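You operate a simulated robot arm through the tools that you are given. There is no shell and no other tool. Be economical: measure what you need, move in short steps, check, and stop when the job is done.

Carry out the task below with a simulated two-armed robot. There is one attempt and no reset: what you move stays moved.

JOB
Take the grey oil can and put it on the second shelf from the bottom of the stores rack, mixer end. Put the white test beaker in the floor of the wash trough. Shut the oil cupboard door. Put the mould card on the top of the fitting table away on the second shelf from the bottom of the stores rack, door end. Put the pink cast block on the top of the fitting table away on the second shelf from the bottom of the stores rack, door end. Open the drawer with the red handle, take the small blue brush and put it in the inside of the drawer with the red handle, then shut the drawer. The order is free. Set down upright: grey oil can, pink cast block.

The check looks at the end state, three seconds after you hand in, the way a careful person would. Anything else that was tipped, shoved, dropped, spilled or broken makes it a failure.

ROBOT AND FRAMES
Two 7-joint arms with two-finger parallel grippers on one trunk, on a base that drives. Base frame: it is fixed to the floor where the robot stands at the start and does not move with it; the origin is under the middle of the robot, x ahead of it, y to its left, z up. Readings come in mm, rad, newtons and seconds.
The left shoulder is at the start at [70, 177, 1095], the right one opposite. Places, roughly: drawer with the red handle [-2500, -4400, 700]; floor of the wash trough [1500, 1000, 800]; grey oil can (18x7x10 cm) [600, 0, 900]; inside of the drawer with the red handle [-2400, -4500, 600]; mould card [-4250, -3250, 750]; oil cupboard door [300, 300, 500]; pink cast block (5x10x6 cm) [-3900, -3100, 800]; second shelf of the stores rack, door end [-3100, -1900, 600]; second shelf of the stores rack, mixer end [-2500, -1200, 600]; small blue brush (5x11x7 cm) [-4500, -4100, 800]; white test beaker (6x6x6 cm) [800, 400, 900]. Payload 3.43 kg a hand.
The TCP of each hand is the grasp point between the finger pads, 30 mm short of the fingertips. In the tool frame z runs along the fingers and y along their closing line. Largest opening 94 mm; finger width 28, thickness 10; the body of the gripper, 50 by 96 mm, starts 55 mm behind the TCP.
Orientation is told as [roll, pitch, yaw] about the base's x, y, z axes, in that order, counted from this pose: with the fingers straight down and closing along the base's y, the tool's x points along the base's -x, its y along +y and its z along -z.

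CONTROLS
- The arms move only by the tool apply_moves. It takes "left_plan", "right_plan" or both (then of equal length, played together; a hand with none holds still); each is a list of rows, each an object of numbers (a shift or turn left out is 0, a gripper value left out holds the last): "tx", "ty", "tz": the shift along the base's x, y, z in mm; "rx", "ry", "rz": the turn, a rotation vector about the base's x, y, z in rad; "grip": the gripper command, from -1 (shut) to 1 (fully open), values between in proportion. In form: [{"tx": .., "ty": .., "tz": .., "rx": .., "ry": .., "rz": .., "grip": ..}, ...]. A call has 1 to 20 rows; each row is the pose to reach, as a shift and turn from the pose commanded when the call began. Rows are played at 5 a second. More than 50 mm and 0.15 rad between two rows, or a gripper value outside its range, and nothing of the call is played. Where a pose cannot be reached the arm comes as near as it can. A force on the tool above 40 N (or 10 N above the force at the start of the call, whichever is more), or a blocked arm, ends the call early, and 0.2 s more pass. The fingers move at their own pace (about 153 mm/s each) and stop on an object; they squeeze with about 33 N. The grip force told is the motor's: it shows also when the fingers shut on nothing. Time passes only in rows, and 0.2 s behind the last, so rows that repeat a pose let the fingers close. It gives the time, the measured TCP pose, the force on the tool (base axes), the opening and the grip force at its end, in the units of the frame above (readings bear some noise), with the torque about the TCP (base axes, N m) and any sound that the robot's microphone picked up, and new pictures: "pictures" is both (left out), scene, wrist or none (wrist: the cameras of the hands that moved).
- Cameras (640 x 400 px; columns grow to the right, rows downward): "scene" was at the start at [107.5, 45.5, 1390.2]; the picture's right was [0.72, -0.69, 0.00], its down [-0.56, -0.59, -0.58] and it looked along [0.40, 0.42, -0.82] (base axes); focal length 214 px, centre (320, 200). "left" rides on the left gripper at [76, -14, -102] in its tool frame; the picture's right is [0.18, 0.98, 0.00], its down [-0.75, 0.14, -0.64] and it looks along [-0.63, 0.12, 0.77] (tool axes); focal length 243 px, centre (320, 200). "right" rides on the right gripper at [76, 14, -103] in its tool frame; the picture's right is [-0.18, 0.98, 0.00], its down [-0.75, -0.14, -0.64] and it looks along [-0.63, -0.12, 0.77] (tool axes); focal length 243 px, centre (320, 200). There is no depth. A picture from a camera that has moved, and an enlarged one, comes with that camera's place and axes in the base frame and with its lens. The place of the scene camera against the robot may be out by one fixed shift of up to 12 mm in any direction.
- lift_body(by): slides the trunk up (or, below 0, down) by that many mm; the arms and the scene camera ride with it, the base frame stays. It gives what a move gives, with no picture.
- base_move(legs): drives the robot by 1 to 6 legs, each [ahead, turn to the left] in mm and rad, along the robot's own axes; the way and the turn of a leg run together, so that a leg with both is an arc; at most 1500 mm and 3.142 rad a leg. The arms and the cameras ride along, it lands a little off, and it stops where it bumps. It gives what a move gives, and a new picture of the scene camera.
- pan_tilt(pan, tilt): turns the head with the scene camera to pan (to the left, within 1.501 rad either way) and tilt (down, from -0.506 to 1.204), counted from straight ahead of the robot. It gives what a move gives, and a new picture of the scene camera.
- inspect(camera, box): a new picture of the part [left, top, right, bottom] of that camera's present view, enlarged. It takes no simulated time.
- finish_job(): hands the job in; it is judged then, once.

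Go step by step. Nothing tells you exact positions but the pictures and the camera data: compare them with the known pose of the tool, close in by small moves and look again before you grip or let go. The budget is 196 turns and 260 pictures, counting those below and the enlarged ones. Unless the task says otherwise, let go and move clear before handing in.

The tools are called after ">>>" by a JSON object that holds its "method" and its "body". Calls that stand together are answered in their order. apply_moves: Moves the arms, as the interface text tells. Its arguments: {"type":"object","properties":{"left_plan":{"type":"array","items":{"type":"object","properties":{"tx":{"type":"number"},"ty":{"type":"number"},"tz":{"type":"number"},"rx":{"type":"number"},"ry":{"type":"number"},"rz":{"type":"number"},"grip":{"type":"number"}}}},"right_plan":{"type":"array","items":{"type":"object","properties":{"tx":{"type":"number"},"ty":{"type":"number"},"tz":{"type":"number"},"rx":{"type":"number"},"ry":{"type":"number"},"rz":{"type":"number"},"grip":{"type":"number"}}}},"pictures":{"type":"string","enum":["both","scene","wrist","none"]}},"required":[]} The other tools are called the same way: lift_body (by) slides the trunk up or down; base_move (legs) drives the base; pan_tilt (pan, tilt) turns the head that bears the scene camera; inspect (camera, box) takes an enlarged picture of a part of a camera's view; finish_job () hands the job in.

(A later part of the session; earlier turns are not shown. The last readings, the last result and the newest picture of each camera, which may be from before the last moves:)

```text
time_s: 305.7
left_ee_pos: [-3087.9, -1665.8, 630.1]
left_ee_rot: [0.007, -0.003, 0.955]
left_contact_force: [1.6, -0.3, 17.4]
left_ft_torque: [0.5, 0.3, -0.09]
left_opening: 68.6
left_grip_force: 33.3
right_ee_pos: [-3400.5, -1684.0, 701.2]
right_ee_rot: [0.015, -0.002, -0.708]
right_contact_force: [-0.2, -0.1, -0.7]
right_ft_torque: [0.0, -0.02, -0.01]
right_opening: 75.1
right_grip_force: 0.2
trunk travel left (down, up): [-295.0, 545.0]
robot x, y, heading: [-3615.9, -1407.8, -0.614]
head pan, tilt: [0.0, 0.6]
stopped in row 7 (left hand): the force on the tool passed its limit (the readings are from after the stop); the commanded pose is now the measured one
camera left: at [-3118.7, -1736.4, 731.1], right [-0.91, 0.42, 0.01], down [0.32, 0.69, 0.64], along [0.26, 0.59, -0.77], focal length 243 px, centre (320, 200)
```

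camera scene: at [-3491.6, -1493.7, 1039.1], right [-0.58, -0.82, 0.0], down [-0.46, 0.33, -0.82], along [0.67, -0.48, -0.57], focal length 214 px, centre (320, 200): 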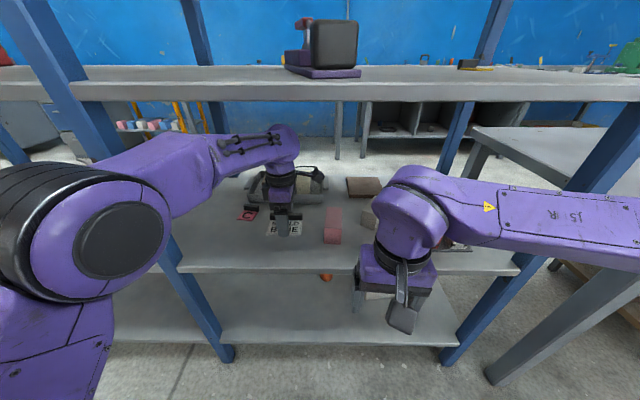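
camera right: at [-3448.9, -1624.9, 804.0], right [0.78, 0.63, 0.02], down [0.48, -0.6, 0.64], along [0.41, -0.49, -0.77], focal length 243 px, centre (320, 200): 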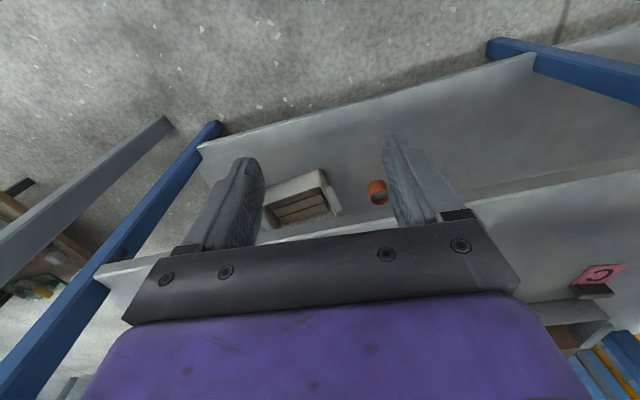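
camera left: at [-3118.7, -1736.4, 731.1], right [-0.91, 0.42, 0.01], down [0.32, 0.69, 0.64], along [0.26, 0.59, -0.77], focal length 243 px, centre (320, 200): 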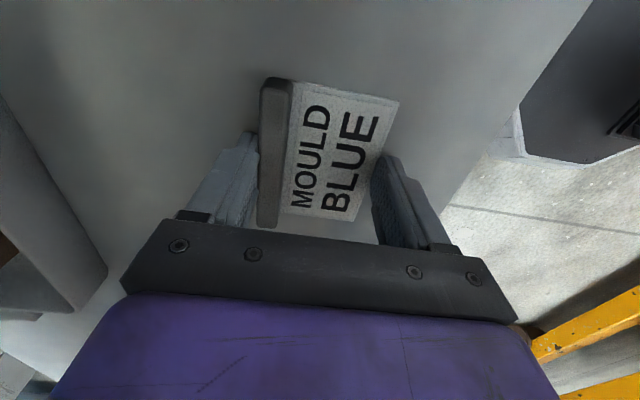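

Contact. Easing up slightly, opening and rising clear.

>>> {"method": "apply_moves", "body": {"left_plan": [{"tz": 2}, {"tz": 2, "grip": 0.6}, {"tz": 2, "grip": 0.9}, {"tz": 2, "grip": 0.9}, {"tz": 12}, {"tz": 40}, {"tz": 70}]}}

```text
time_s: 307.3
left_ee_pos: [-3085.9, -1666.6, 695.6]
left_ee_rot: [0.016, -0.002, 0.957]
left_contact_force: [0.0, 0.2, 0.2]
left_ft_torque: [0.06, -0.02, -0.01]
left_opening: 89.4
left_grip_force: 0.0
right_ee_pos: [-3399.7, -1683.9, 701.0]
right_ee_rot: [0.015, -0.001, -0.705]
right_contact_force: [-1.2, 0.5, 0.4]
right_ft_torque: [0.0, 0.04, -0.01]
right_opening: 75.2
right_grip_force: 0.1
trunk travel left (down, up): [-295.0, 545.0]
robot x, y, heading: [-3612.2, -1409.7, -0.62]
head pan, tilt: [0.0, 0.6]
camera scene: at [-3492.3, -1493.1, 1039.2], right [-0.58, -0.82, 0.0], down [-0.46, 0.33, -0.83], along [0.67, -0.48, -0.56], focal length 214 px, centre (320, 200)
camera left: at [-3116.7, -1736.7, 796.7], right [-0.91, 0.42, 0.01], down [0.33, 0.69, 0.65], along [0.26, 0.59, -0.76], focal length 243 px, centre (320, 200)
```

scene: 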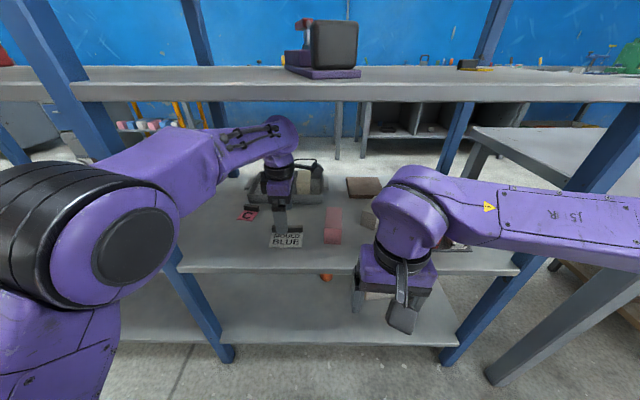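
left: 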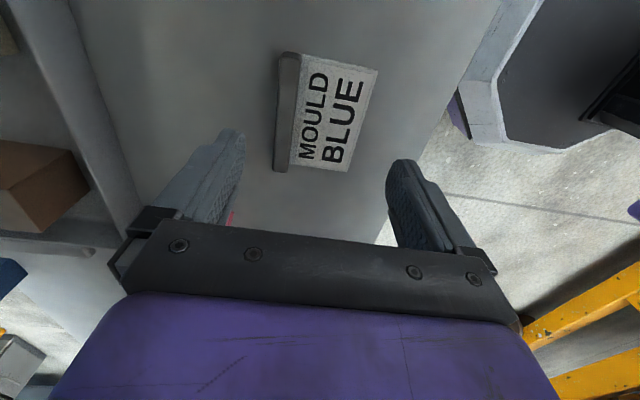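

The card is in place. Withdrawing the left hand and backing the robot out.

>>> {"method": "apply_moves", "body": {"left_plan": [{"tx": -30, "ty": 30, "tz": 5}, {"tx": -58, "ty": 60, "tz": 10}, {"tx": -85, "ty": 95, "tz": 10}, {"tx": -110, "ty": 132, "tz": 10}, {"tx": -135, "ty": 168, "tz": 10}, {"tx": -157, "ty": 205, "tz": 10}], "pictures": "none"}}

>>> {"method": "base_move", "body": {"legs": [[-320, 0]]}}

>>> {"method": "inspect", "body": {"camera": "scene", "box": [200, 150, 460, 312]}}

```text
time_s: 308.7
left_ee_pos: [-3238.4, -1465.9, 702.6]
left_ee_rot: [0.013, 0.0, 0.954]
left_contact_force: [0.4, 1.1, -0.1]
left_ft_torque: [0.02, 0.03, -0.03]
left_opening: 89.5
left_grip_force: 0.0
left hand out of reach, approached as far as the arm can: row 6
right_ee_pos: [-3398.6, -1683.0, 701.4]
right_ee_rot: [0.015, 0.001, -0.707]
right_contact_force: [0.8, 0.0, 0.3]
right_ft_torque: [-0.03, -0.01, 0.02]
right_opening: 75.3
right_grip_force: 0.0
trunk travel left (down, up): [-295.0, 545.0]
robot x, y, heading: [-3613.7, -1402.7, -0.616]
head pan, tilt: [0.0, 0.6]
```

```text
time_s: 310.9
left_ee_pos: [-3498.1, -1281.2, 704.1]
left_ee_rot: [0.015, -0.002, 0.95]
left_contact_force: [0.6, -0.3, -0.5]
left_ft_torque: [-0.02, 0.0, -0.02]
left_opening: 89.4
left_grip_force: 0.0
right_ee_pos: [-3661.5, -1500.9, 701.2]
right_ee_rot: [0.015, -0.002, -0.711]
right_contact_force: [-1.3, -0.2, 0.4]
right_ft_torque: [0.0, 0.01, 0.01]
right_opening: 75.0
right_grip_force: 0.0
trunk travel left (down, up): [-295.0, 545.0]
robot x, y, heading: [-3871.7, -1221.4, -0.615]
head pan, tilt: [0.0, 0.6]
camera scene: at [-3753.2, -1308.3, 1039.3], right [-0.58, -0.81, 0.0], down [-0.46, 0.33, -0.83], along [0.67, -0.48, -0.56], focal length 214 px, centre (320, 200)
```

scene: 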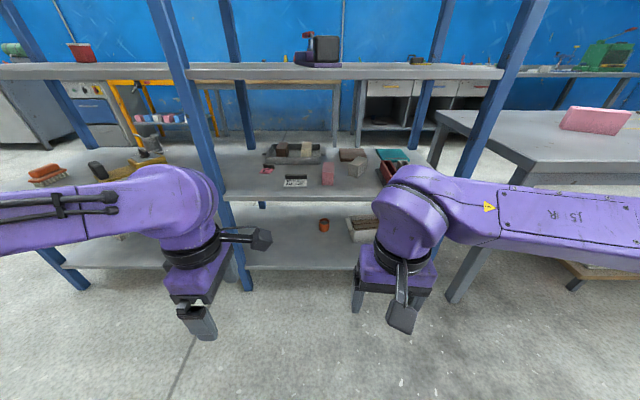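

```text
2.46 times, centred on (330, 231) of scene
camera zoom: at [-3753.2, -1308.3, 1039.3], right [-0.58, -0.81, 0.0], down [-0.46, 0.33, -0.83], along [0.67, -0.48, -0.56], focal length 528 px, centre (295, 124)
```

zoom: 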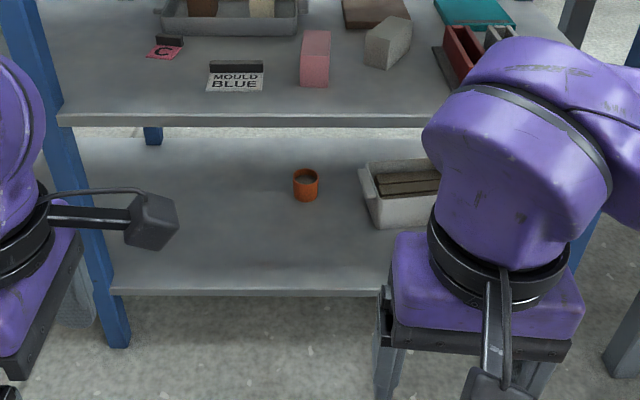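

Card and block both stand well on shelf 2. Next: the brush. Raising the trunk and driving back round the table's left end.

>>> {"method": "lift_body", "body": {"by": 520}}

>>> {"method": "base_move", "body": {"legs": [[0, -1.585], [1500, 0], [1500, 0], [240, 0], [0, 1.58], [850, 0]]}}

>>> {"method": "pan_tilt", "body": {"pan": 0.9, "tilt": 0.8}}

```text
refused: 520 is not a number from -400 to 400
```

```text
time_s: 336.9
left_ee_pos: [-4800.5, -4242.3, 695.7]
left_ee_rot: [-0.027, -0.012, 0.965]
left_contact_force: [-0.1, 0.3, 0.5]
left_ft_torque: [0.02, 0.03, 0.01]
left_opening: 89.4
left_grip_force: 0.0
right_ee_pos: [-4966.1, -4476.2, 659.7]
right_ee_rot: [-0.013, 0.042, -0.683]
right_contact_force: [0.9, -0.9, -1.7]
right_ft_torque: [0.08, 0.0, -0.01]
right_opening: 75.2
right_grip_force: 0.0
trunk travel left (down, up): [-295.0, 545.0]
robot x, y, heading: [-5212.2, -4173.5, -0.563]
head pan, tilt: [0.0, 0.6]
stopped in leg 6: the robot was blocked; the commanded pose is now the measured one
camera scene: at [-5167.8, -4201.7, 1062.5], right [-0.53, -0.84, 0.0], down [-0.41, 0.26, -0.87], along [0.74, -0.47, -0.49], focal length 214 px, centre (320, 200)
```

scene: 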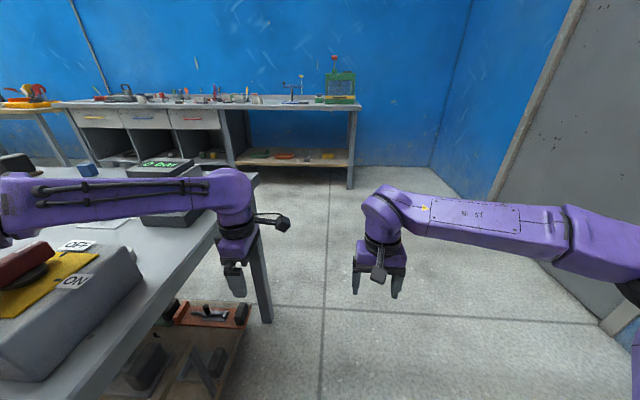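

```text
time_s: 338.1
left_ee_pos: [-4802.5, -4243.2, 694.5]
left_ee_rot: [-0.031, -0.017, 0.955]
left_contact_force: [-0.5, -0.8, 0.9]
left_ft_torque: [-0.01, -0.01, 0.03]
left_opening: 89.5
left_grip_force: 0.0
right_ee_pos: [-4967.5, -4473.4, 658.4]
right_ee_rot: [-0.02, 0.041, -0.678]
right_contact_force: [-0.4, -0.1, -0.6]
right_ft_torque: [-0.01, -0.04, -0.01]
right_opening: 75.2
right_grip_force: 0.1
trunk travel left (down, up): [-295.0, 545.0]
robot x, y, heading: [-5214.8, -4174.3, -0.567]
head pan, tilt: [0.901, 0.799]
camera scene: at [-5166.6, -4127.3, 1041.3], right [0.32, -0.94, 0.08], down [-0.62, -0.27, -0.74], along [0.72, 0.19, -0.67], focal length 214 px, centre (320, 200)
```

scene: 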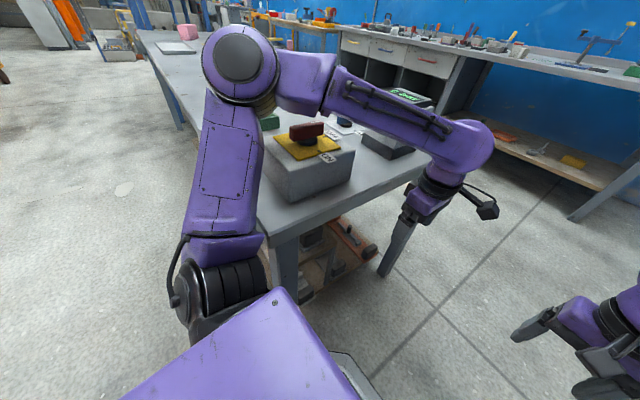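

The lift was refused (limit 400), so the arms were low and the left arm bumped at the table's end. Backing off immediately the way I came.

>>> {"method": "base_move", "body": {"legs": [[-200, 0]]}}

```text
time_s: 338.8
left_ee_pos: [-4770.3, -4277.3, 651.4]
left_ee_rot: [0.02, -0.078, 0.838]
left_contact_force: [0.0, -0.5, 0.1]
left_ft_torque: [0.05, -0.07, 0.01]
left_opening: 89.1
left_grip_force: 0.1
right_ee_pos: [-4948.9, -4475.8, 549.4]
right_ee_rot: [-0.075, 0.226, -0.524]
right_contact_force: [-1.9, 0.2, -1.7]
right_ft_torque: [0.0, -0.07, 0.03]
right_opening: 75.4
right_grip_force: 0.1
trunk travel left (down, up): [-295.0, 545.0]
robot x, y, heading: [-5220.7, -4169.7, -0.554]
head pan, tilt: [0.901, 0.799]
stopped in leg 1: the robot was blocked; the commanded pose is now the measured one
camera scene: at [-5200.4, -4108.1, 1047.2], right [0.34, -0.94, 0.1], down [-0.6, -0.29, -0.75], along [0.73, 0.19, -0.66], focal length 214 px, centre (320, 200)
```

scene: 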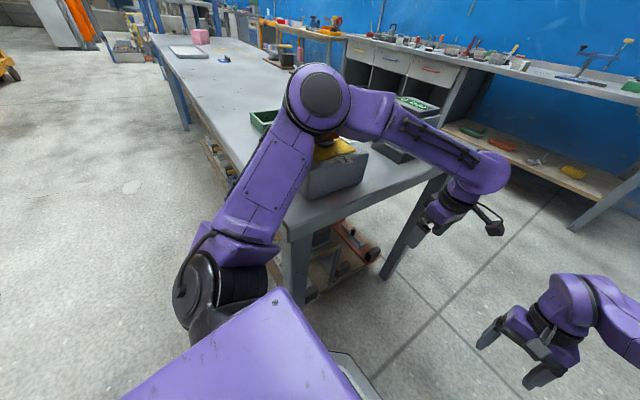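

The left arm is hooked over the switch box. I'll ease forward a little to unload, then raise the trunk to lift the arm clear.

>>> {"method": "base_move", "body": {"legs": [[20, 0]]}}

>>> {"method": "inspect", "body": {"camera": "scene", "box": [160, 40, 520, 300]}}

```text
time_s: 339.5
left_ee_pos: [-4834.6, -4311.6, 580.2]
left_ee_rot: [0.302, -0.191, 0.363]
left_contact_force: [-12.8, 2.8, -13.7]
left_ft_torque: [0.27, -1.11, -0.39]
left_opening: 89.3
left_grip_force: 0.1
right_ee_pos: [-5017.9, -4423.2, 441.4]
right_ee_rot: [-0.019, 0.512, -0.364]
right_contact_force: [-3.5, -10.2, -5.7]
right_ft_torque: [0.78, 0.0, -0.4]
right_opening: 75.1
right_grip_force: 0.0
trunk travel left (down, up): [-295.0, 545.0]
robot x, y, heading: [-5224.5, -4113.3, -0.549]
head pan, tilt: [0.901, 0.799]
stopped in leg 1: the robot was blocked; the commanded pose is now the measured one
camera scene: at [-5238.8, -4047.1, 1050.5], right [0.34, -0.93, 0.11], down [-0.57, -0.3, -0.76], along [0.75, 0.19, -0.63], focal length 214 px, centre (320, 200)
```

scene: 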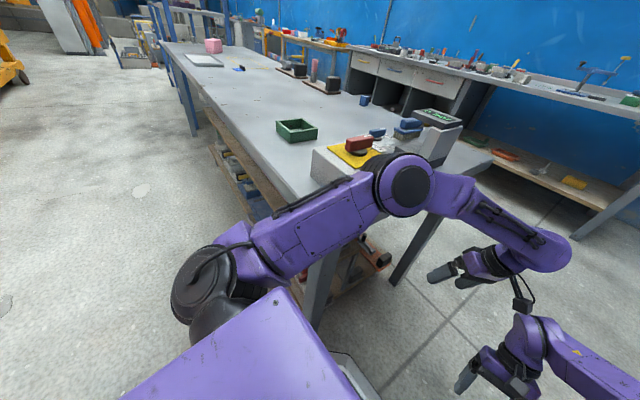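

```text
1.54 times, centred on (340, 170) of scene
camera zoom: at [-5238.8, -4047.1, 1050.5], right [0.34, -0.93, 0.11], down [-0.57, -0.3, -0.76], along [0.75, 0.19, -0.63], focal length 330 px, centre (289, 246)
```

zoom: 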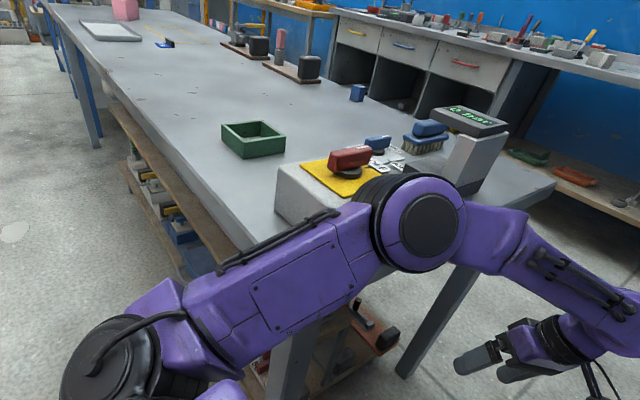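

The arm has slipped free off the end of the table; items on it look intact. Raising the trunk carefully now.

>>> {"method": "lift_body", "body": {"by": 100}}

>>> {"method": "inspect", "body": {"camera": "scene", "box": [0, 0, 640, 400]}}

```text
time_s: 339.9
left_ee_pos: [-4818.1, -4284.0, 518.5]
left_ee_rot: [0.483, -0.172, 0.339]
left_contact_force: [-1.2, -7.6, -7.3]
left_ft_torque: [0.68, -0.05, -0.05]
left_opening: 89.2
left_grip_force: 0.0
right_ee_pos: [-5024.0, -4374.9, 363.0]
right_ee_rot: [-0.018, 0.728, -0.24]
right_contact_force: [13.8, -26.3, 7.0]
right_ft_torque: [1.09, 0.28, -0.84]
right_opening: 75.2
right_grip_force: 0.1
trunk travel left (down, up): [-296.0, 544.0]
robot x, y, heading: [-5267.9, -4097.6, -0.44]
head pan, tilt: [0.901, 0.799]
stopped: the arm was blocked; the commanded pose is now the measured one
```

```text
1.00 times, centred on (320, 200) of scene
camera zoom: at [-5245.4, -4106.7, 1049.7], right [0.44, -0.9, 0.03], down [-0.56, -0.3, -0.77], along [0.7, 0.32, -0.64], focal length 214 px, centre (320, 200)
```

zoom: 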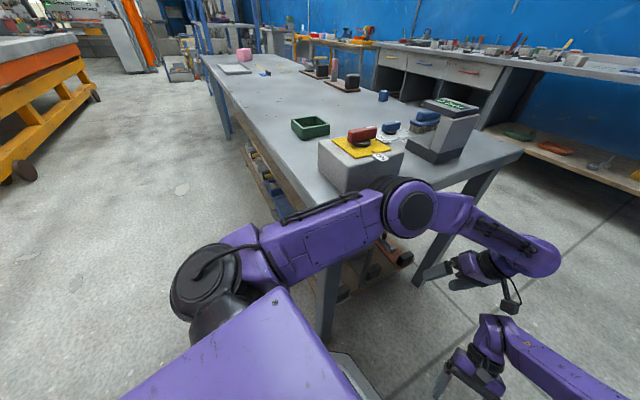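

Pausing one step to let things settle and see the state with the wrist cameras.

>>> {"method": "apply_moves", "body": {"left_plan": [{"tz": 0}, {"tz": 0}], "right_plan": [{"tz": 0}, {"tz": 0}]}}

```text
time_s: 340.2
left_ee_pos: [-4798.7, -4270.0, 389.4]
left_ee_rot: [0.512, -0.015, 0.414]
left_contact_force: [-1.7, -0.2, -2.8]
left_ft_torque: [0.17, -0.06, -0.07]
left_opening: 89.5
left_grip_force: 0.1
right_ee_pos: [-5007.8, -4360.9, 294.0]
right_ee_rot: [0.015, 0.821, -0.191]
right_contact_force: [-5.3, -3.3, 1.9]
right_ft_torque: [-0.04, -0.36, -0.1]
right_opening: 75.4
right_grip_force: 0.1
trunk travel left (down, up): [-296.0, 544.0]
robot x, y, heading: [-5301.6, -4080.8, -0.341]
head pan, tilt: [0.901, 0.799]
stopped in row 1 (left hand): the arm was blocked; the commanded pose is now the measured one
camera scene: at [-5196.9, -4156.9, 1015.8], right [0.53, -0.84, -0.07], down [-0.59, -0.31, -0.74], along [0.6, 0.44, -0.67], focal length 214 px, centre (320, 200)
camera right: at [-4981.1, -4352.9, 419.5], right [0.32, 0.94, -0.13], down [0.94, -0.33, -0.12], along [-0.15, -0.08, -0.99], focal length 243 px, centre (320, 200)
camera left: at [-4844.2, -4358.1, 469.1], right [-0.52, 0.71, 0.48], down [0.76, 0.13, 0.64], along [0.39, 0.7, -0.6], focal length 243 px, centre (320, 200)
```

scene: 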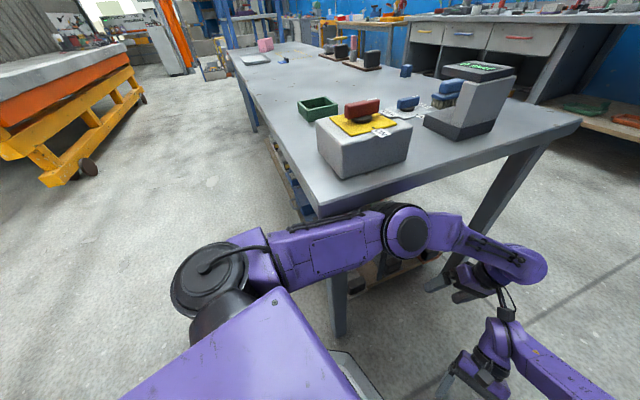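
right: 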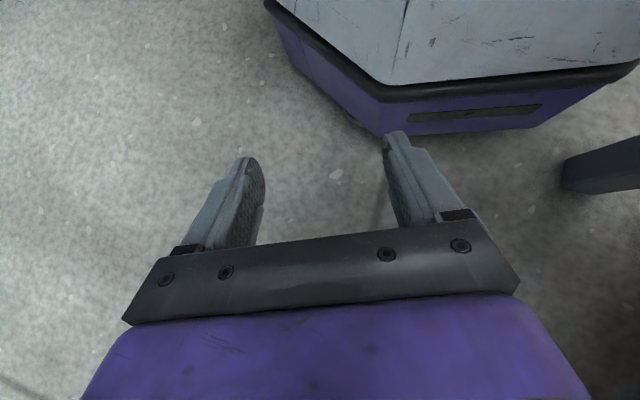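
left: 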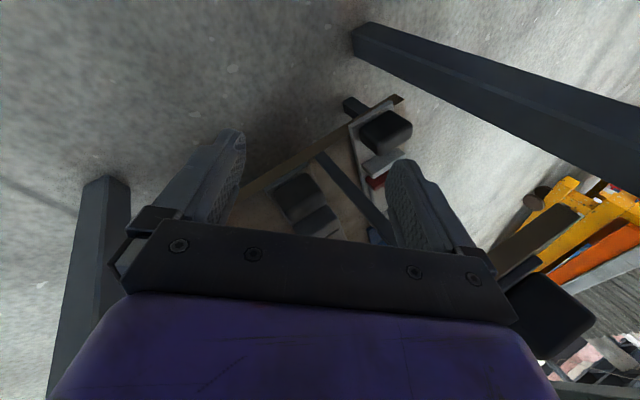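

The left arm is now beside/below the table edge. Trying a short backward move away from the table.

>>> {"method": "base_move", "body": {"legs": [[-60, 0]]}}

```text
time_s: 340.9
left_ee_pos: [-4900.6, -4263.4, 323.1]
left_ee_rot: [0.475, 0.22, 0.294]
left_contact_force: [-6.2, 86.1, 129.6]
left_ft_torque: [-19.84, 4.92, -4.31]
left_opening: 89.4
left_grip_force: 0.1
right_ee_pos: [-5100.1, -4393.6, 286.6]
right_ee_rot: [-0.431, 0.855, -0.576]
right_contact_force: [1.0, -1.1, -0.7]
right_ft_torque: [0.02, 0.07, -0.03]
right_opening: 75.0
right_grip_force: 0.1
trunk travel left (down, up): [-296.0, 544.0]
robot x, y, heading: [-5362.5, -4140.8, -0.484]
head pan, tilt: [0.901, 0.799]
stopped in leg 1: the force on the tool passed its limit (the readings are from after the stop); the commanded pose is now the measured one
camera scene: at [-5258.8, -4191.2, 1023.0], right [0.41, -0.91, -0.05], down [-0.64, -0.25, -0.73], along [0.65, 0.33, -0.69], focal length 214 px, centre (320, 200)
```

scene: 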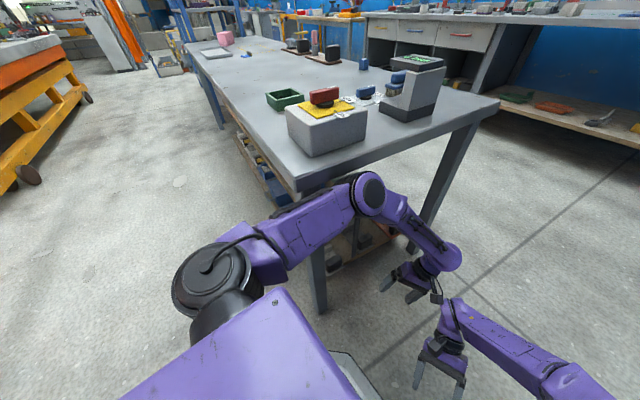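

>>> {"method": "apply_moves", "body": {"left_plan": [{"tx": -5, "ty": -8, "tz": 5}]}}

```text
time_s: 341.2
left_ee_pos: [-4921.9, -4235.0, 298.2]
left_ee_rot: [0.505, 0.278, 0.32]
left_contact_force: [0.4, -0.4, 0.4]
left_ft_torque: [-0.02, 0.03, 0.02]
left_opening: 89.5
left_grip_force: 0.1
right_ee_pos: [-5093.1, -4388.2, 290.4]
right_ee_rot: [-0.485, 0.823, -0.637]
right_contact_force: [-2.7, 1.5, -1.8]
right_ft_torque: [0.02, -0.04, 0.09]
right_opening: 75.5
right_grip_force: 0.0
trunk travel left (down, up): [-296.0, 544.0]
robot x, y, heading: [-5378.4, -4150.9, -0.504]
head pan, tilt: [0.901, 0.799]
stopped in row 1 (left hand): the arm was blocked; the commanded pose is now the measured one
camera scene: at [-5273.0, -4222.4, 1028.0], right [0.39, -0.92, -0.06], down [-0.64, -0.23, -0.73], along [0.66, 0.32, -0.68], focal length 214 px, centre (320, 200)
camera left: at [-4949.5, -4308.4, 396.8], right [-0.31, 0.8, 0.51], down [0.91, 0.1, 0.4], along [0.27, 0.59, -0.76], focal length 243 px, centre (320, 200)
```

scene: 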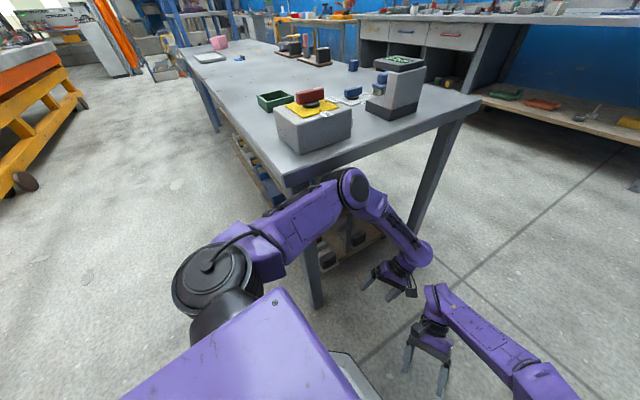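
left: 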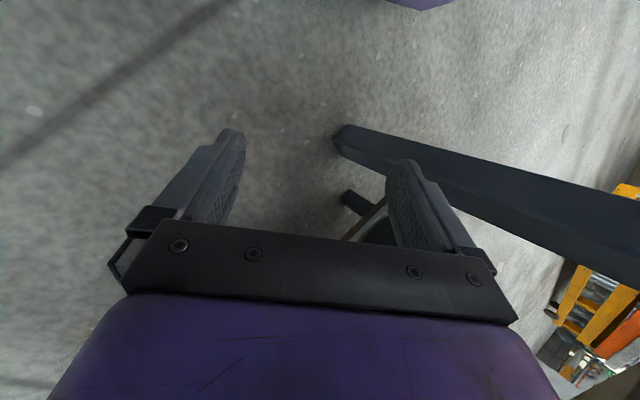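

Forces are gone at the hands; the elbow still touches the table corner. Backing further in a short move.

>>> {"method": "base_move", "body": {"legs": [[-120, 0]]}}

```text
time_s: 342.0
left_ee_pos: [-4923.9, -4223.3, 278.4]
left_ee_rot: [0.418, 0.351, 0.234]
left_contact_force: [-0.6, 1.2, -0.3]
left_ft_torque: [0.01, 0.0, 0.03]
left_opening: 89.4
left_grip_force: 0.1
right_ee_pos: [-5086.0, -4372.1, 302.6]
right_ee_rot: [-0.606, 0.735, -0.798]
right_contact_force: [0.1, 1.0, 0.2]
right_ft_torque: [-0.05, -0.01, 0.04]
right_opening: 74.9
right_grip_force: 0.1
trunk travel left (down, up): [-296.0, 544.0]
robot x, y, heading: [-5382.3, -4151.2, -0.549]
head pan, tilt: [0.901, 0.799]
stopped in leg 1: the robot was blocked; the commanded pose is now the measured one
camera scene: at [-5285.5, -4220.7, 1033.0], right [0.34, -0.94, -0.05], down [-0.65, -0.2, -0.73], along [0.68, 0.29, -0.68], focal length 214 px, centre (320, 200)
```

scene: 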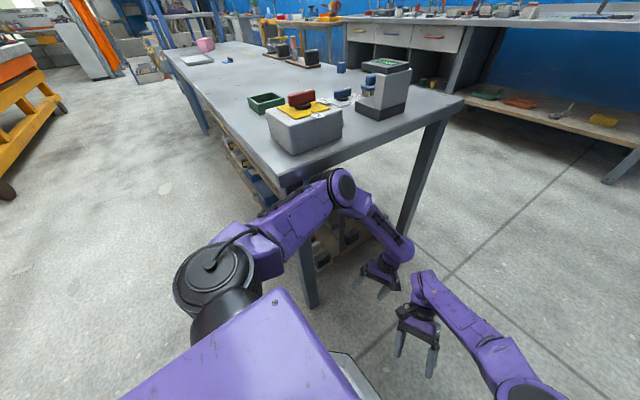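

Probably the left elbow is pressed up against the table's underside. Lowering the trunk to free it.

>>> {"method": "lift_body", "body": {"by": -80}}

>>> {"method": "base_move", "body": {"legs": [[-100, 0]]}}

```text
time_s: 342.3
left_ee_pos: [-4916.3, -4219.0, 267.4]
left_ee_rot: [0.366, 0.374, 0.202]
left_contact_force: [-1.0, -0.6, 0.1]
left_ft_torque: [0.01, -0.03, -0.07]
left_opening: 89.4
left_grip_force: 0.0
right_ee_pos: [-5087.0, -4381.5, 304.0]
right_ee_rot: [-0.674, 0.682, -0.896]
right_contact_force: [-1.2, 0.4, 0.0]
right_ft_torque: [0.03, -0.04, 0.0]
right_opening: 75.1
right_grip_force: 0.0
trunk travel left (down, up): [-295.0, 545.0]
robot x, y, heading: [-5379.2, -4155.5, -0.575]
head pan, tilt: [0.901, 0.799]
stopped: the arm was blocked; the commanded pose is now the measured one
```

```text
time_s: 343.0
left_ee_pos: [-4908.8, -4203.7, 231.9]
left_ee_rot: [0.286, 0.452, 0.142]
left_contact_force: [-0.9, -1.3, 0.3]
left_ft_torque: [0.08, -0.09, -0.05]
left_opening: 89.4
left_grip_force: 0.1
right_ee_pos: [-5098.1, -4392.7, 289.8]
right_ee_rot: [-0.809, 0.612, -1.046]
right_contact_force: [-0.5, 0.1, -0.8]
right_ft_torque: [-0.01, -0.02, 0.02]
right_opening: 74.8
right_grip_force: 0.0
trunk travel left (down, up): [-295.0, 545.0]
robot x, y, heading: [-5379.5, -4154.8, -0.648]
head pan, tilt: [0.901, 0.799]
stopped in leg 1: the robot was blocked; the commanded pose is now the measured one
camera scene: at [-5262.5, -4235.2, 1028.6], right [0.25, -0.97, -0.06], down [-0.69, -0.13, -0.71], along [0.68, 0.22, -0.7], focal length 214 px, centre (320, 200)
```

scene: 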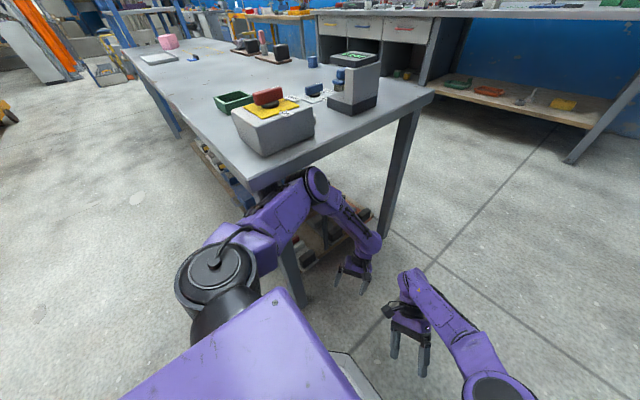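

I'll try moving the left arm itself outwards, away from the table end.

>>> {"method": "apply_moves", "body": {"left_plan": [{"tx": -15, "ty": -20}, {"tx": -30, "ty": -40}, {"tx": -45, "ty": -60}, {"tx": -60, "ty": -80}, {"tx": -75, "ty": -100}]}}

```text
time_s: 343.4
left_ee_pos: [-4914.5, -4203.5, 223.9]
left_ee_rot: [0.239, 0.466, 0.12]
left_contact_force: [-0.3, -0.8, 0.2]
left_ft_torque: [0.02, -0.01, -0.04]
left_opening: 89.3
left_grip_force: 0.0
right_ee_pos: [-5104.9, -4403.2, 290.8]
right_ee_rot: [-0.85, 0.557, -1.103]
right_contact_force: [-0.4, 0.5, 0.8]
right_ft_torque: [0.01, 0.03, -0.01]
right_opening: 75.4
right_grip_force: 0.1
trunk travel left (down, up): [-295.0, 545.0]
robot x, y, heading: [-5377.8, -4157.4, -0.674]
head pan, tilt: [0.901, 0.799]
stopped in row 1 (right hand): the arm was blocked; the commanded pose is now the measured one
camera scene: at [-5267.9, -4232.1, 1028.7], right [0.23, -0.97, -0.05], down [-0.69, -0.12, -0.72], along [0.69, 0.2, -0.7], focal length 214 px, centre (320, 200)
camera left: at [-4934.9, -4243.7, 342.6], right [-0.17, 0.94, 0.29], down [0.96, 0.1, 0.25], along [0.2, 0.32, -0.92], focal length 243 px, centre (320, 200)
```

scene: 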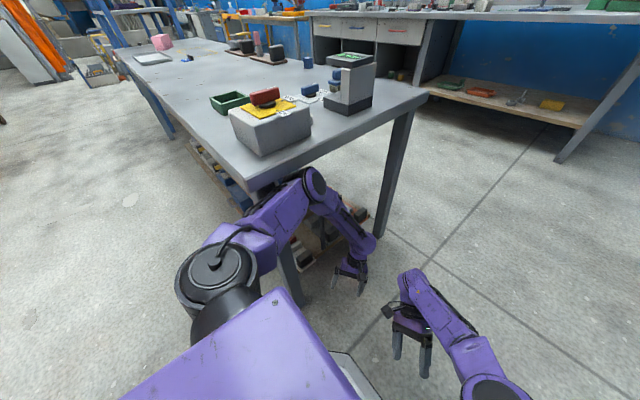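
left: 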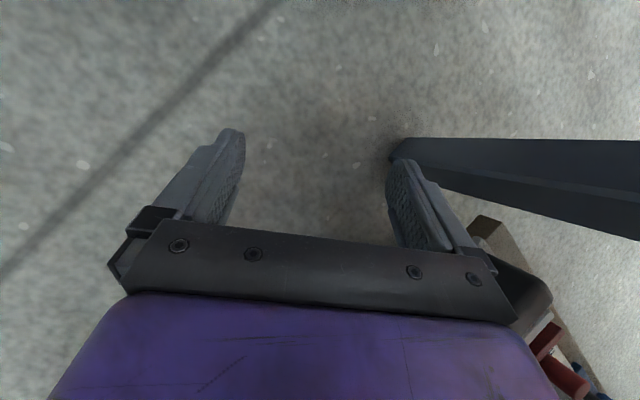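

It's the right arm that reports being blocked. Looking at the right side.

>>> {"method": "pan_tilt", "body": {"pan": -0.7, "tilt": 0.9}}

```text
time_s: 345.0
left_ee_pos: [-4915.7, -4198.8, 223.3]
left_ee_rot: [0.246, 0.468, 0.126]
left_contact_force: [1.2, 0.4, 0.2]
left_ft_torque: [-0.02, -0.01, -0.02]
left_opening: 89.3
left_grip_force: 0.1
right_ee_pos: [-5106.5, -4398.8, 288.4]
right_ee_rot: [-0.85, 0.565, -1.099]
right_contact_force: [-0.2, 0.0, -0.5]
right_ft_torque: [-0.01, 0.01, 0.0]
right_opening: 75.0
right_grip_force: 0.1
trunk travel left (down, up): [-295.0, 545.0]
robot x, y, heading: [-5376.9, -4156.7, -0.669]
head pan, tilt: [-0.7, 0.901]
camera scene: at [-5328.8, -4326.8, 1014.7], right [-0.98, -0.2, -0.02], down [-0.15, 0.8, -0.58], along [0.14, -0.56, -0.82], focal length 214 px, centre (320, 200)
```

scene: 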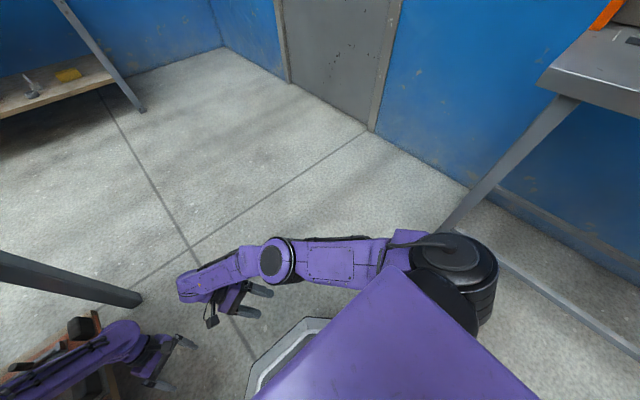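

Stable now. The right arm lies across the front. I'll try lifting the right hand on its own.

>>> {"method": "apply_moves", "body": {"right_plan": [{"tz": 20}, {"tz": 40}, {"tz": 60}], "pictures": "scene"}}

```text
time_s: 345.4
left_ee_pos: [-4914.1, -4197.6, 217.2]
left_ee_rot: [0.198, 0.478, 0.091]
left_contact_force: [0.9, -0.6, -0.5]
left_ft_torque: [-0.01, 0.0, -0.02]
left_opening: 89.6
left_grip_force: 0.1
right_ee_pos: [-5112.1, -4408.6, 296.6]
right_ee_rot: [-0.897, 0.527, -1.162]
right_contact_force: [0.0, 0.3, -0.4]
right_ft_torque: [-0.01, 0.0, -0.01]
right_opening: 75.0
right_grip_force: 0.0
trunk travel left (down, up): [-295.0, 545.0]
robot x, y, heading: [-5377.1, -4155.0, -0.692]
head pan, tilt: [-0.7, 0.901]
stopped in row 1 (right hand): the arm was blocked; the commanded pose is now the measured one
camera scene: at [-5334.2, -4333.7, 1015.8], right [-0.98, -0.18, -0.03], down [-0.13, 0.81, -0.57], along [0.13, -0.56, -0.82], focal length 214 px, centre (320, 200)
```

scene: 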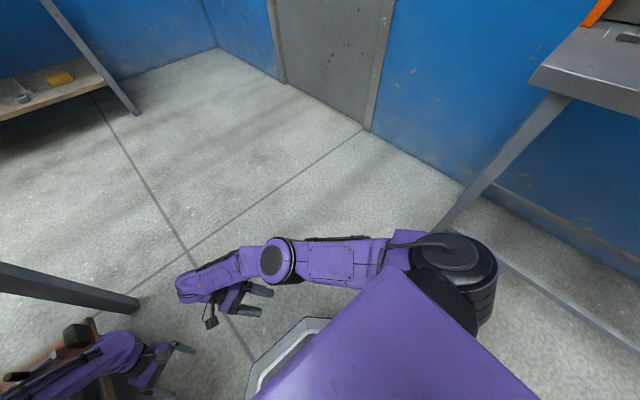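

The contact seems to relax as the robot turns right. Commanding a small right turn.

>>> {"method": "base_move", "body": {"legs": [[0, -0.25]]}}

```text
time_s: 346.6
left_ee_pos: [-4937.0, -4303.4, 211.9]
left_ee_rot: [0.182, 0.486, -0.152]
left_contact_force: [0.4, -0.1, -0.6]
left_ft_torque: [-0.01, 0.04, 0.04]
left_opening: 89.5
left_grip_force: 0.1
right_ee_pos: [-5167.9, -4441.2, 296.8]
right_ee_rot: [-0.9, 0.528, -1.366]
right_contact_force: [-0.2, 0.1, 0.7]
right_ft_torque: [0.04, 0.02, 0.01]
right_opening: 75.1
right_grip_force: 0.1
trunk travel left (down, up): [-295.0, 545.0]
robot x, y, heading: [-5382.9, -4158.2, -0.914]
head pan, tilt: [-0.7, 0.901]
camera scene: at [-5344.1, -4279.5, 1014.6], right [-1.0, 0.04, 0.0], down [0.03, 0.78, -0.62], along [-0.03, -0.62, -0.78], focal length 214 px, centre (320, 200)
```

scene: 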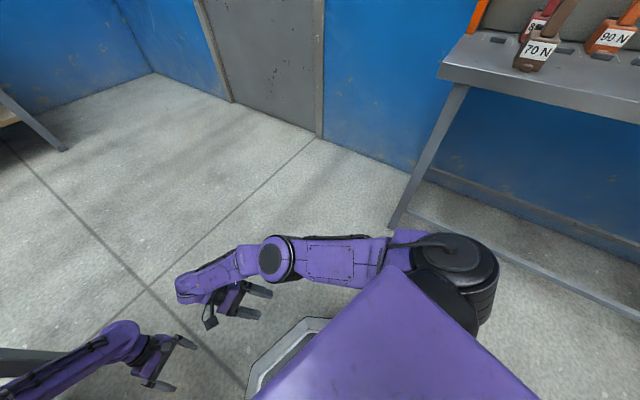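

That freed it: level again, no contact. Testing a small movement with both arms.

>>> {"method": "apply_moves", "body": {"left_plan": [{"tx": -10, "ty": -15}, {"tx": -20, "ty": -30}, {"tx": -30, "ty": -45}], "right_plan": [{"tz": 20}, {"tz": 40}, {"tz": 60}]}}

```text
time_s: 347.4
left_ee_pos: [-4967.1, -4347.5, 209.7]
left_ee_rot: [0.182, 0.485, -0.151]
left_contact_force: [-0.3, 0.0, -0.2]
left_ft_torque: [0.0, 0.01, 0.0]
left_opening: 89.3
left_grip_force: 0.0
right_ee_pos: [-5166.4, -4439.7, 358.1]
right_ee_rot: [-0.9, 0.525, -1.366]
right_contact_force: [0.1, 0.3, 0.3]
right_ft_torque: [0.0, 0.02, 0.0]
right_opening: 74.9
right_grip_force: 0.1
trunk travel left (down, up): [-295.0, 545.0]
robot x, y, heading: [-5381.7, -4155.4, -0.919]
head pan, tilt: [-0.7, 0.901]
camera scene: at [-5344.7, -4279.8, 1014.6], right [-1.0, 0.04, 0.0], down [0.03, 0.78, -0.62], along [-0.03, -0.62, -0.78], focal length 214 px, centre (320, 200)
camera right: at [-5086.3, -4383.5, 441.2], right [0.55, 0.35, -0.76], down [0.59, -0.8, 0.06], along [-0.59, -0.48, -0.65], focal length 243 px, centre (320, 200)
camera left: at [-4993.2, -4377.1, 332.1], right [0.07, 0.97, 0.24], down [0.97, -0.12, 0.23], along [0.25, 0.22, -0.94], focal length 243 px, centre (320, 200)
```

scene: 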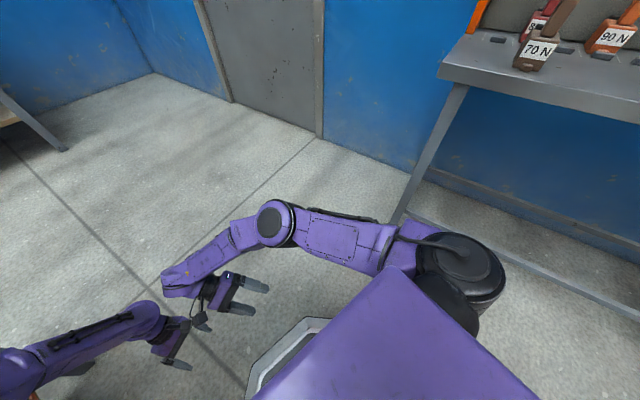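
right: 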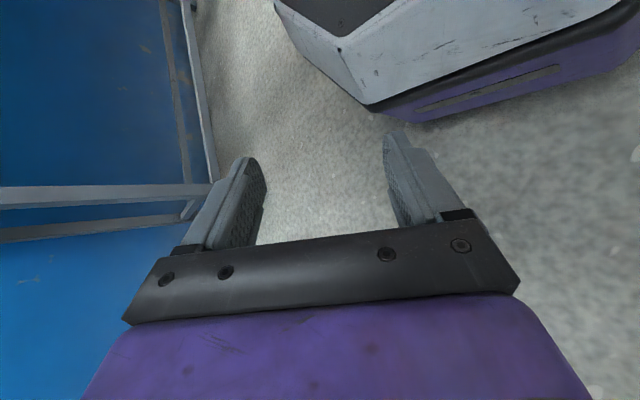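
left: 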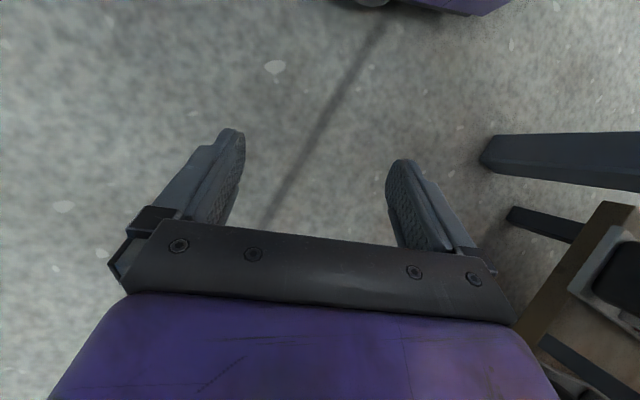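

Arms respond normally. Checking the left side before driving on.

>>> {"method": "pan_tilt", "body": {"pan": 0.7, "tilt": 0.9}}

```text
time_s: 348.9
left_ee_pos: [-4966.5, -4348.1, 211.1]
left_ee_rot: [0.181, 0.486, -0.152]
left_contact_force: [0.0, 0.7, 0.3]
left_ft_torque: [0.02, 0.01, 0.01]
left_opening: 89.3
left_grip_force: 0.1
right_ee_pos: [-5166.3, -4440.9, 357.1]
right_ee_rot: [-0.901, 0.525, -1.366]
right_contact_force: [-0.2, 0.0, 0.0]
right_ft_torque: [0.0, -0.02, -0.05]
right_opening: 75.1
right_grip_force: 0.1
trunk travel left (down, up): [-295.0, 545.0]
robot x, y, heading: [-5382.8, -4159.3, -0.915]
head pan, tilt: [0.7, 0.901]
camera scene: at [-5267.5, -4220.6, 1014.6], right [-0.21, -0.98, 0.0], down [-0.77, 0.17, -0.62], along [0.61, -0.13, -0.78], focal length 214 px, centre (320, 200)
```

scene: 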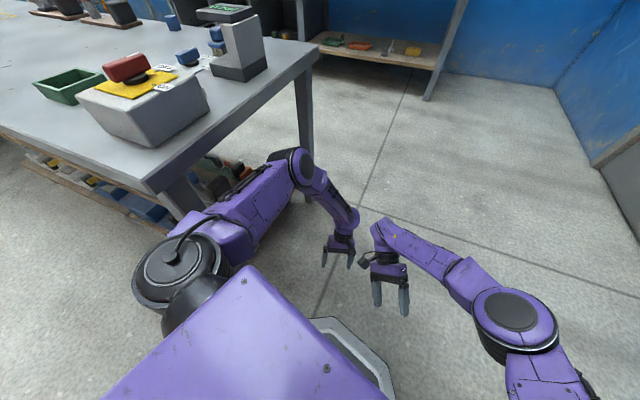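

Turning further right to swing the left elbow away from the table, then moving ahead into the open and raising.

>>> {"method": "base_move", "body": {"legs": [[0, -0.45]]}}

>>> {"method": "lift_body", "body": {"by": 200}}

>>> {"method": "inspect", "body": {"camera": "scene", "box": [0, 0, 640, 400]}}

```text
time_s: 350.7
left_ee_pos: [-5092.0, -4510.8, 209.4]
left_ee_rot: [0.181, 0.485, -0.606]
left_contact_force: [0.8, 0.5, -0.2]
left_ft_torque: [-0.01, 0.02, 0.02]
left_opening: 89.4
left_grip_force: 0.0
right_ee_pos: [-5311.4, -4505.9, 357.5]
right_ee_rot: [-0.899, 0.527, -1.821]
right_contact_force: [0.9, 0.0, 0.5]
right_ft_torque: [-0.02, -0.02, 0.02]
right_opening: 75.3
right_grip_force: 0.1
trunk travel left (down, up): [-295.0, 545.0]
robot x, y, heading: [-5382.6, -4156.2, -1.371]
head pan, tilt: [0.7, 0.901]
camera scene: at [-5302.7, -4260.7, 1014.6], right [-0.62, -0.78, 0.0], down [-0.61, 0.49, -0.62], along [0.49, -0.39, -0.78], focal length 214 px, centre (320, 200)
```

scene: 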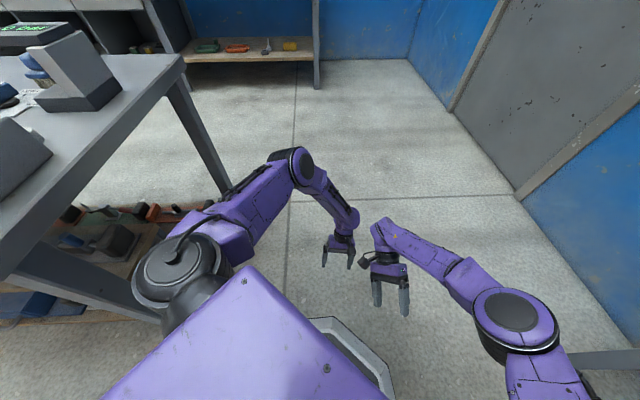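

```text
time_s: 352.8
left_ee_pos: [-5092.0, -4510.6, 411.0]
left_ee_rot: [0.182, 0.486, -0.606]
left_contact_force: [-0.2, -0.9, 0.1]
left_ft_torque: [-0.01, 0.03, 0.03]
left_opening: 89.3
left_grip_force: 0.0
right_ee_pos: [-5312.0, -4505.5, 556.3]
right_ee_rot: [-0.902, 0.526, -1.82]
right_contact_force: [-0.3, 0.8, 0.2]
right_ft_torque: [-0.01, 0.0, 0.0]
right_opening: 75.2
right_grip_force: 0.0
trunk travel left (down, up): [-495.0, 345.0]
robot x, y, heading: [-5378.5, -4158.2, -1.37]
head pan, tilt: [0.7, 0.901]
```

```text
1.00 times, centred on (320, 200) of scene
camera zoom: at [-5302.5, -4260.9, 1214.5], right [-0.62, -0.78, 0.0], down [-0.61, 0.49, -0.62], along [0.49, -0.39, -0.78], focal length 214 px, centre (320, 200)
```

zoom: 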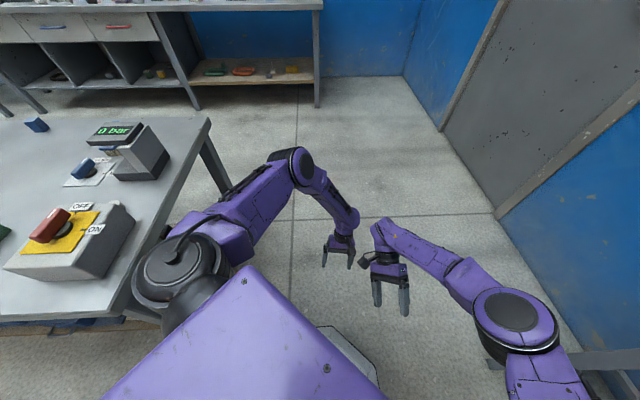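

Clear of the table now, and by triangulation the switch box, gauge and paper are where they were. Moving ahead into open floor, raising, and levelling both hands.

>>> {"method": "base_move", "body": {"legs": [[250, 0]]}}

>>> {"method": "lift_body", "body": {"by": 335}}

>>> {"method": "apply_moves", "body": {"left_plan": [{"tz": 30, "rx": -0.107, "ry": -0.074}, {"tz": 60, "rx": -0.213, "ry": -0.148}, {"tz": 90, "rx": -0.32, "ry": -0.222}, {"tz": 130, "rx": -0.427, "ry": -0.296}], "right_plan": [{"rx": -0.128, "ry": 0.033, "tz": 20}, {"rx": -0.256, "ry": 0.065, "tz": 40}, {"rx": -0.383, "ry": 0.098, "tz": 60}, {"rx": -0.511, "ry": 0.13, "tz": 80}], "pictures": "none"}}

>>> {"method": "apply_moves", "body": {"right_plan": [{"rx": -0.032, "ry": -0.125}, {"rx": -0.063, "ry": -0.249}, {"rx": -0.095, "ry": -0.374}, {"rx": -0.127, "ry": -0.498}, {"rx": -0.159, "ry": -0.623}, {"rx": -0.19, "ry": -0.747}, {"rx": -0.222, "ry": -0.872}], "left_plan": [{"tz": 40}, {"tz": 80}, {"tz": 120}, {"tz": 160}, {"tz": 200}, {"tz": 240}, {"tz": 260}]}}

```text
time_s: 354.6
left_ee_pos: [-5042.4, -4752.6, 411.5]
left_ee_rot: [0.183, 0.486, -0.605]
left_contact_force: [-0.5, -0.5, 0.2]
left_ft_torque: [0.01, 0.01, -0.01]
left_opening: 89.4
left_grip_force: 0.1
right_ee_pos: [-5262.6, -4747.5, 555.8]
right_ee_rot: [-0.902, 0.527, -1.819]
right_contact_force: [0.2, -0.1, -0.2]
right_ft_torque: [-0.02, 0.02, -0.03]
right_opening: 75.1
right_grip_force: 0.0
trunk travel left (down, up): [-495.0, 345.0]
robot x, y, heading: [-5326.5, -4396.7, -1.368]
head pan, tilt: [0.7, 0.901]
camera scene: at [-5252.8, -4503.8, 1214.5], right [-0.62, -0.78, 0.0], down [-0.61, 0.49, -0.62], along [0.49, -0.38, -0.78], focal length 214 px, centre (320, 200)
```

scene: 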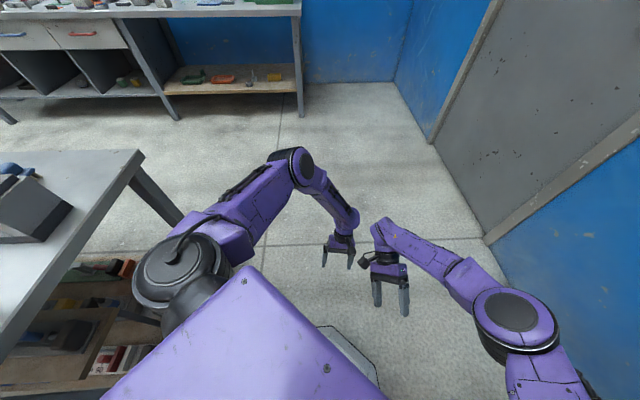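

```text
time_s: 357.9
left_ee_pos: [-5043.3, -4752.8, 745.7]
left_ee_rot: [0.183, 0.486, -0.607]
left_contact_force: [-0.7, 0.3, 0.8]
left_ft_torque: [0.01, 0.01, 0.03]
left_opening: 89.2
left_grip_force: 0.1
right_ee_pos: [-5262.8, -4748.0, 892.9]
right_ee_rot: [-0.9, 0.527, -1.819]
right_contact_force: [-0.2, 0.4, -0.9]
right_ft_torque: [0.01, 0.03, 0.0]
right_opening: 75.1
right_grip_force: 0.2
trunk travel left (down, up): [-830.0, 10.0]
robot x, y, heading: [-5327.4, -4397.1, -1.371]
head pan, tilt: [0.7, 0.901]
```

```text
time_s: 358.9
left_ee_pos: [-5039.9, -4747.1, 875.0]
left_ee_rot: [0.013, -0.016, -0.634]
left_contact_force: [-0.3, 0.4, 0.2]
left_ft_torque: [-0.01, -0.01, -0.02]
left_opening: 89.4
left_grip_force: 0.0
right_ee_pos: [-5262.6, -4745.3, 975.0]
right_ee_rot: [-0.892, -0.004, -1.815]
right_contact_force: [-0.3, -0.1, -0.2]
right_ft_torque: [0.02, 0.01, 0.0]
right_opening: 75.2
right_grip_force: 0.1
trunk travel left (down, up): [-830.0, 10.0]
robot x, y, heading: [-5326.2, -4399.6, -1.366]
head pan, tilt: [0.7, 0.901]
```

```text
time_s: 360.5
left_ee_pos: [-5040.0, -4751.8, 1136.5]
left_ee_rot: [0.003, -0.005, -0.647]
left_contact_force: [0.3, -0.2, 0.1]
left_ft_torque: [0.02, 0.02, -0.01]
left_opening: 89.4
left_grip_force: 0.1
right_ee_pos: [-5258.7, -4745.8, 971.8]
right_ee_rot: [-0.001, 0.0, -1.821]
right_contact_force: [1.0, -0.3, 0.3]
right_ft_torque: [0.03, 0.05, -0.01]
right_opening: 75.2
right_grip_force: 0.1
trunk travel left (down, up): [-830.0, 10.0]
robot x, y, heading: [-5328.5, -4396.0, -1.367]
head pan, tilt: [0.7, 0.901]
camera scene: at [-5249.3, -4502.2, 1549.4], right [-0.62, -0.78, 0.0], down [-0.62, 0.49, -0.62], along [0.49, -0.39, -0.78], focal length 214 px, centre (320, 200)
camera right: at [-5225.6, -4675.9, 1074.6], right [0.91, -0.42, 0.0], down [-0.32, -0.69, 0.64], along [-0.27, -0.58, -0.77], focal length 243 px, centre (320, 200)
camera left: at [-5110.9, -4716.7, 1237.0], right [0.45, 0.89, 0.0], down [0.68, -0.34, 0.65], along [0.58, -0.29, -0.76], focal length 243 px, centre (320, 200)
```

scene: 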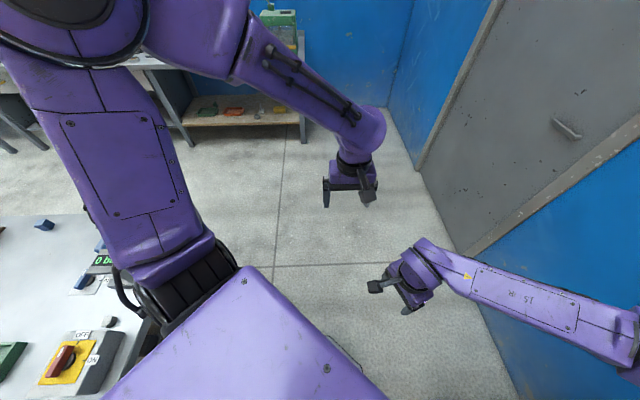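
right: 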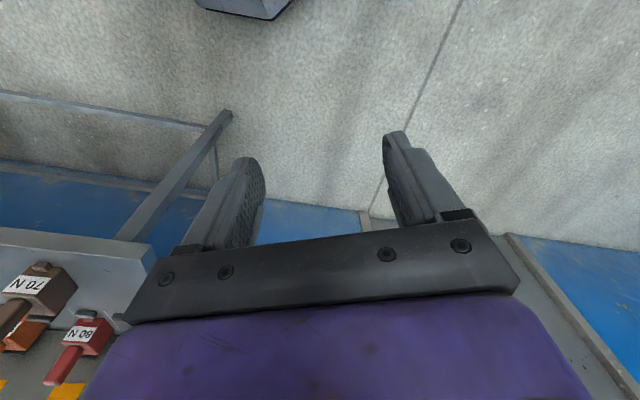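
left: 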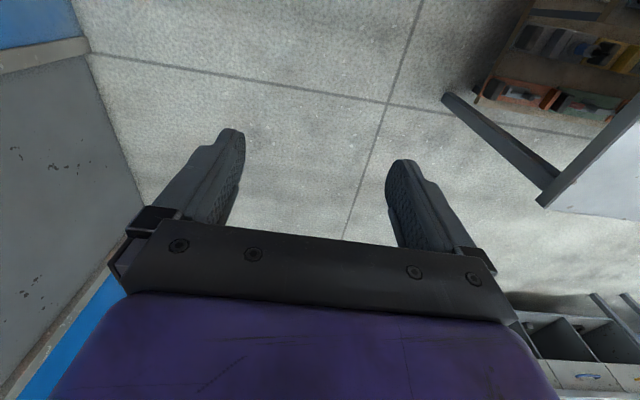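

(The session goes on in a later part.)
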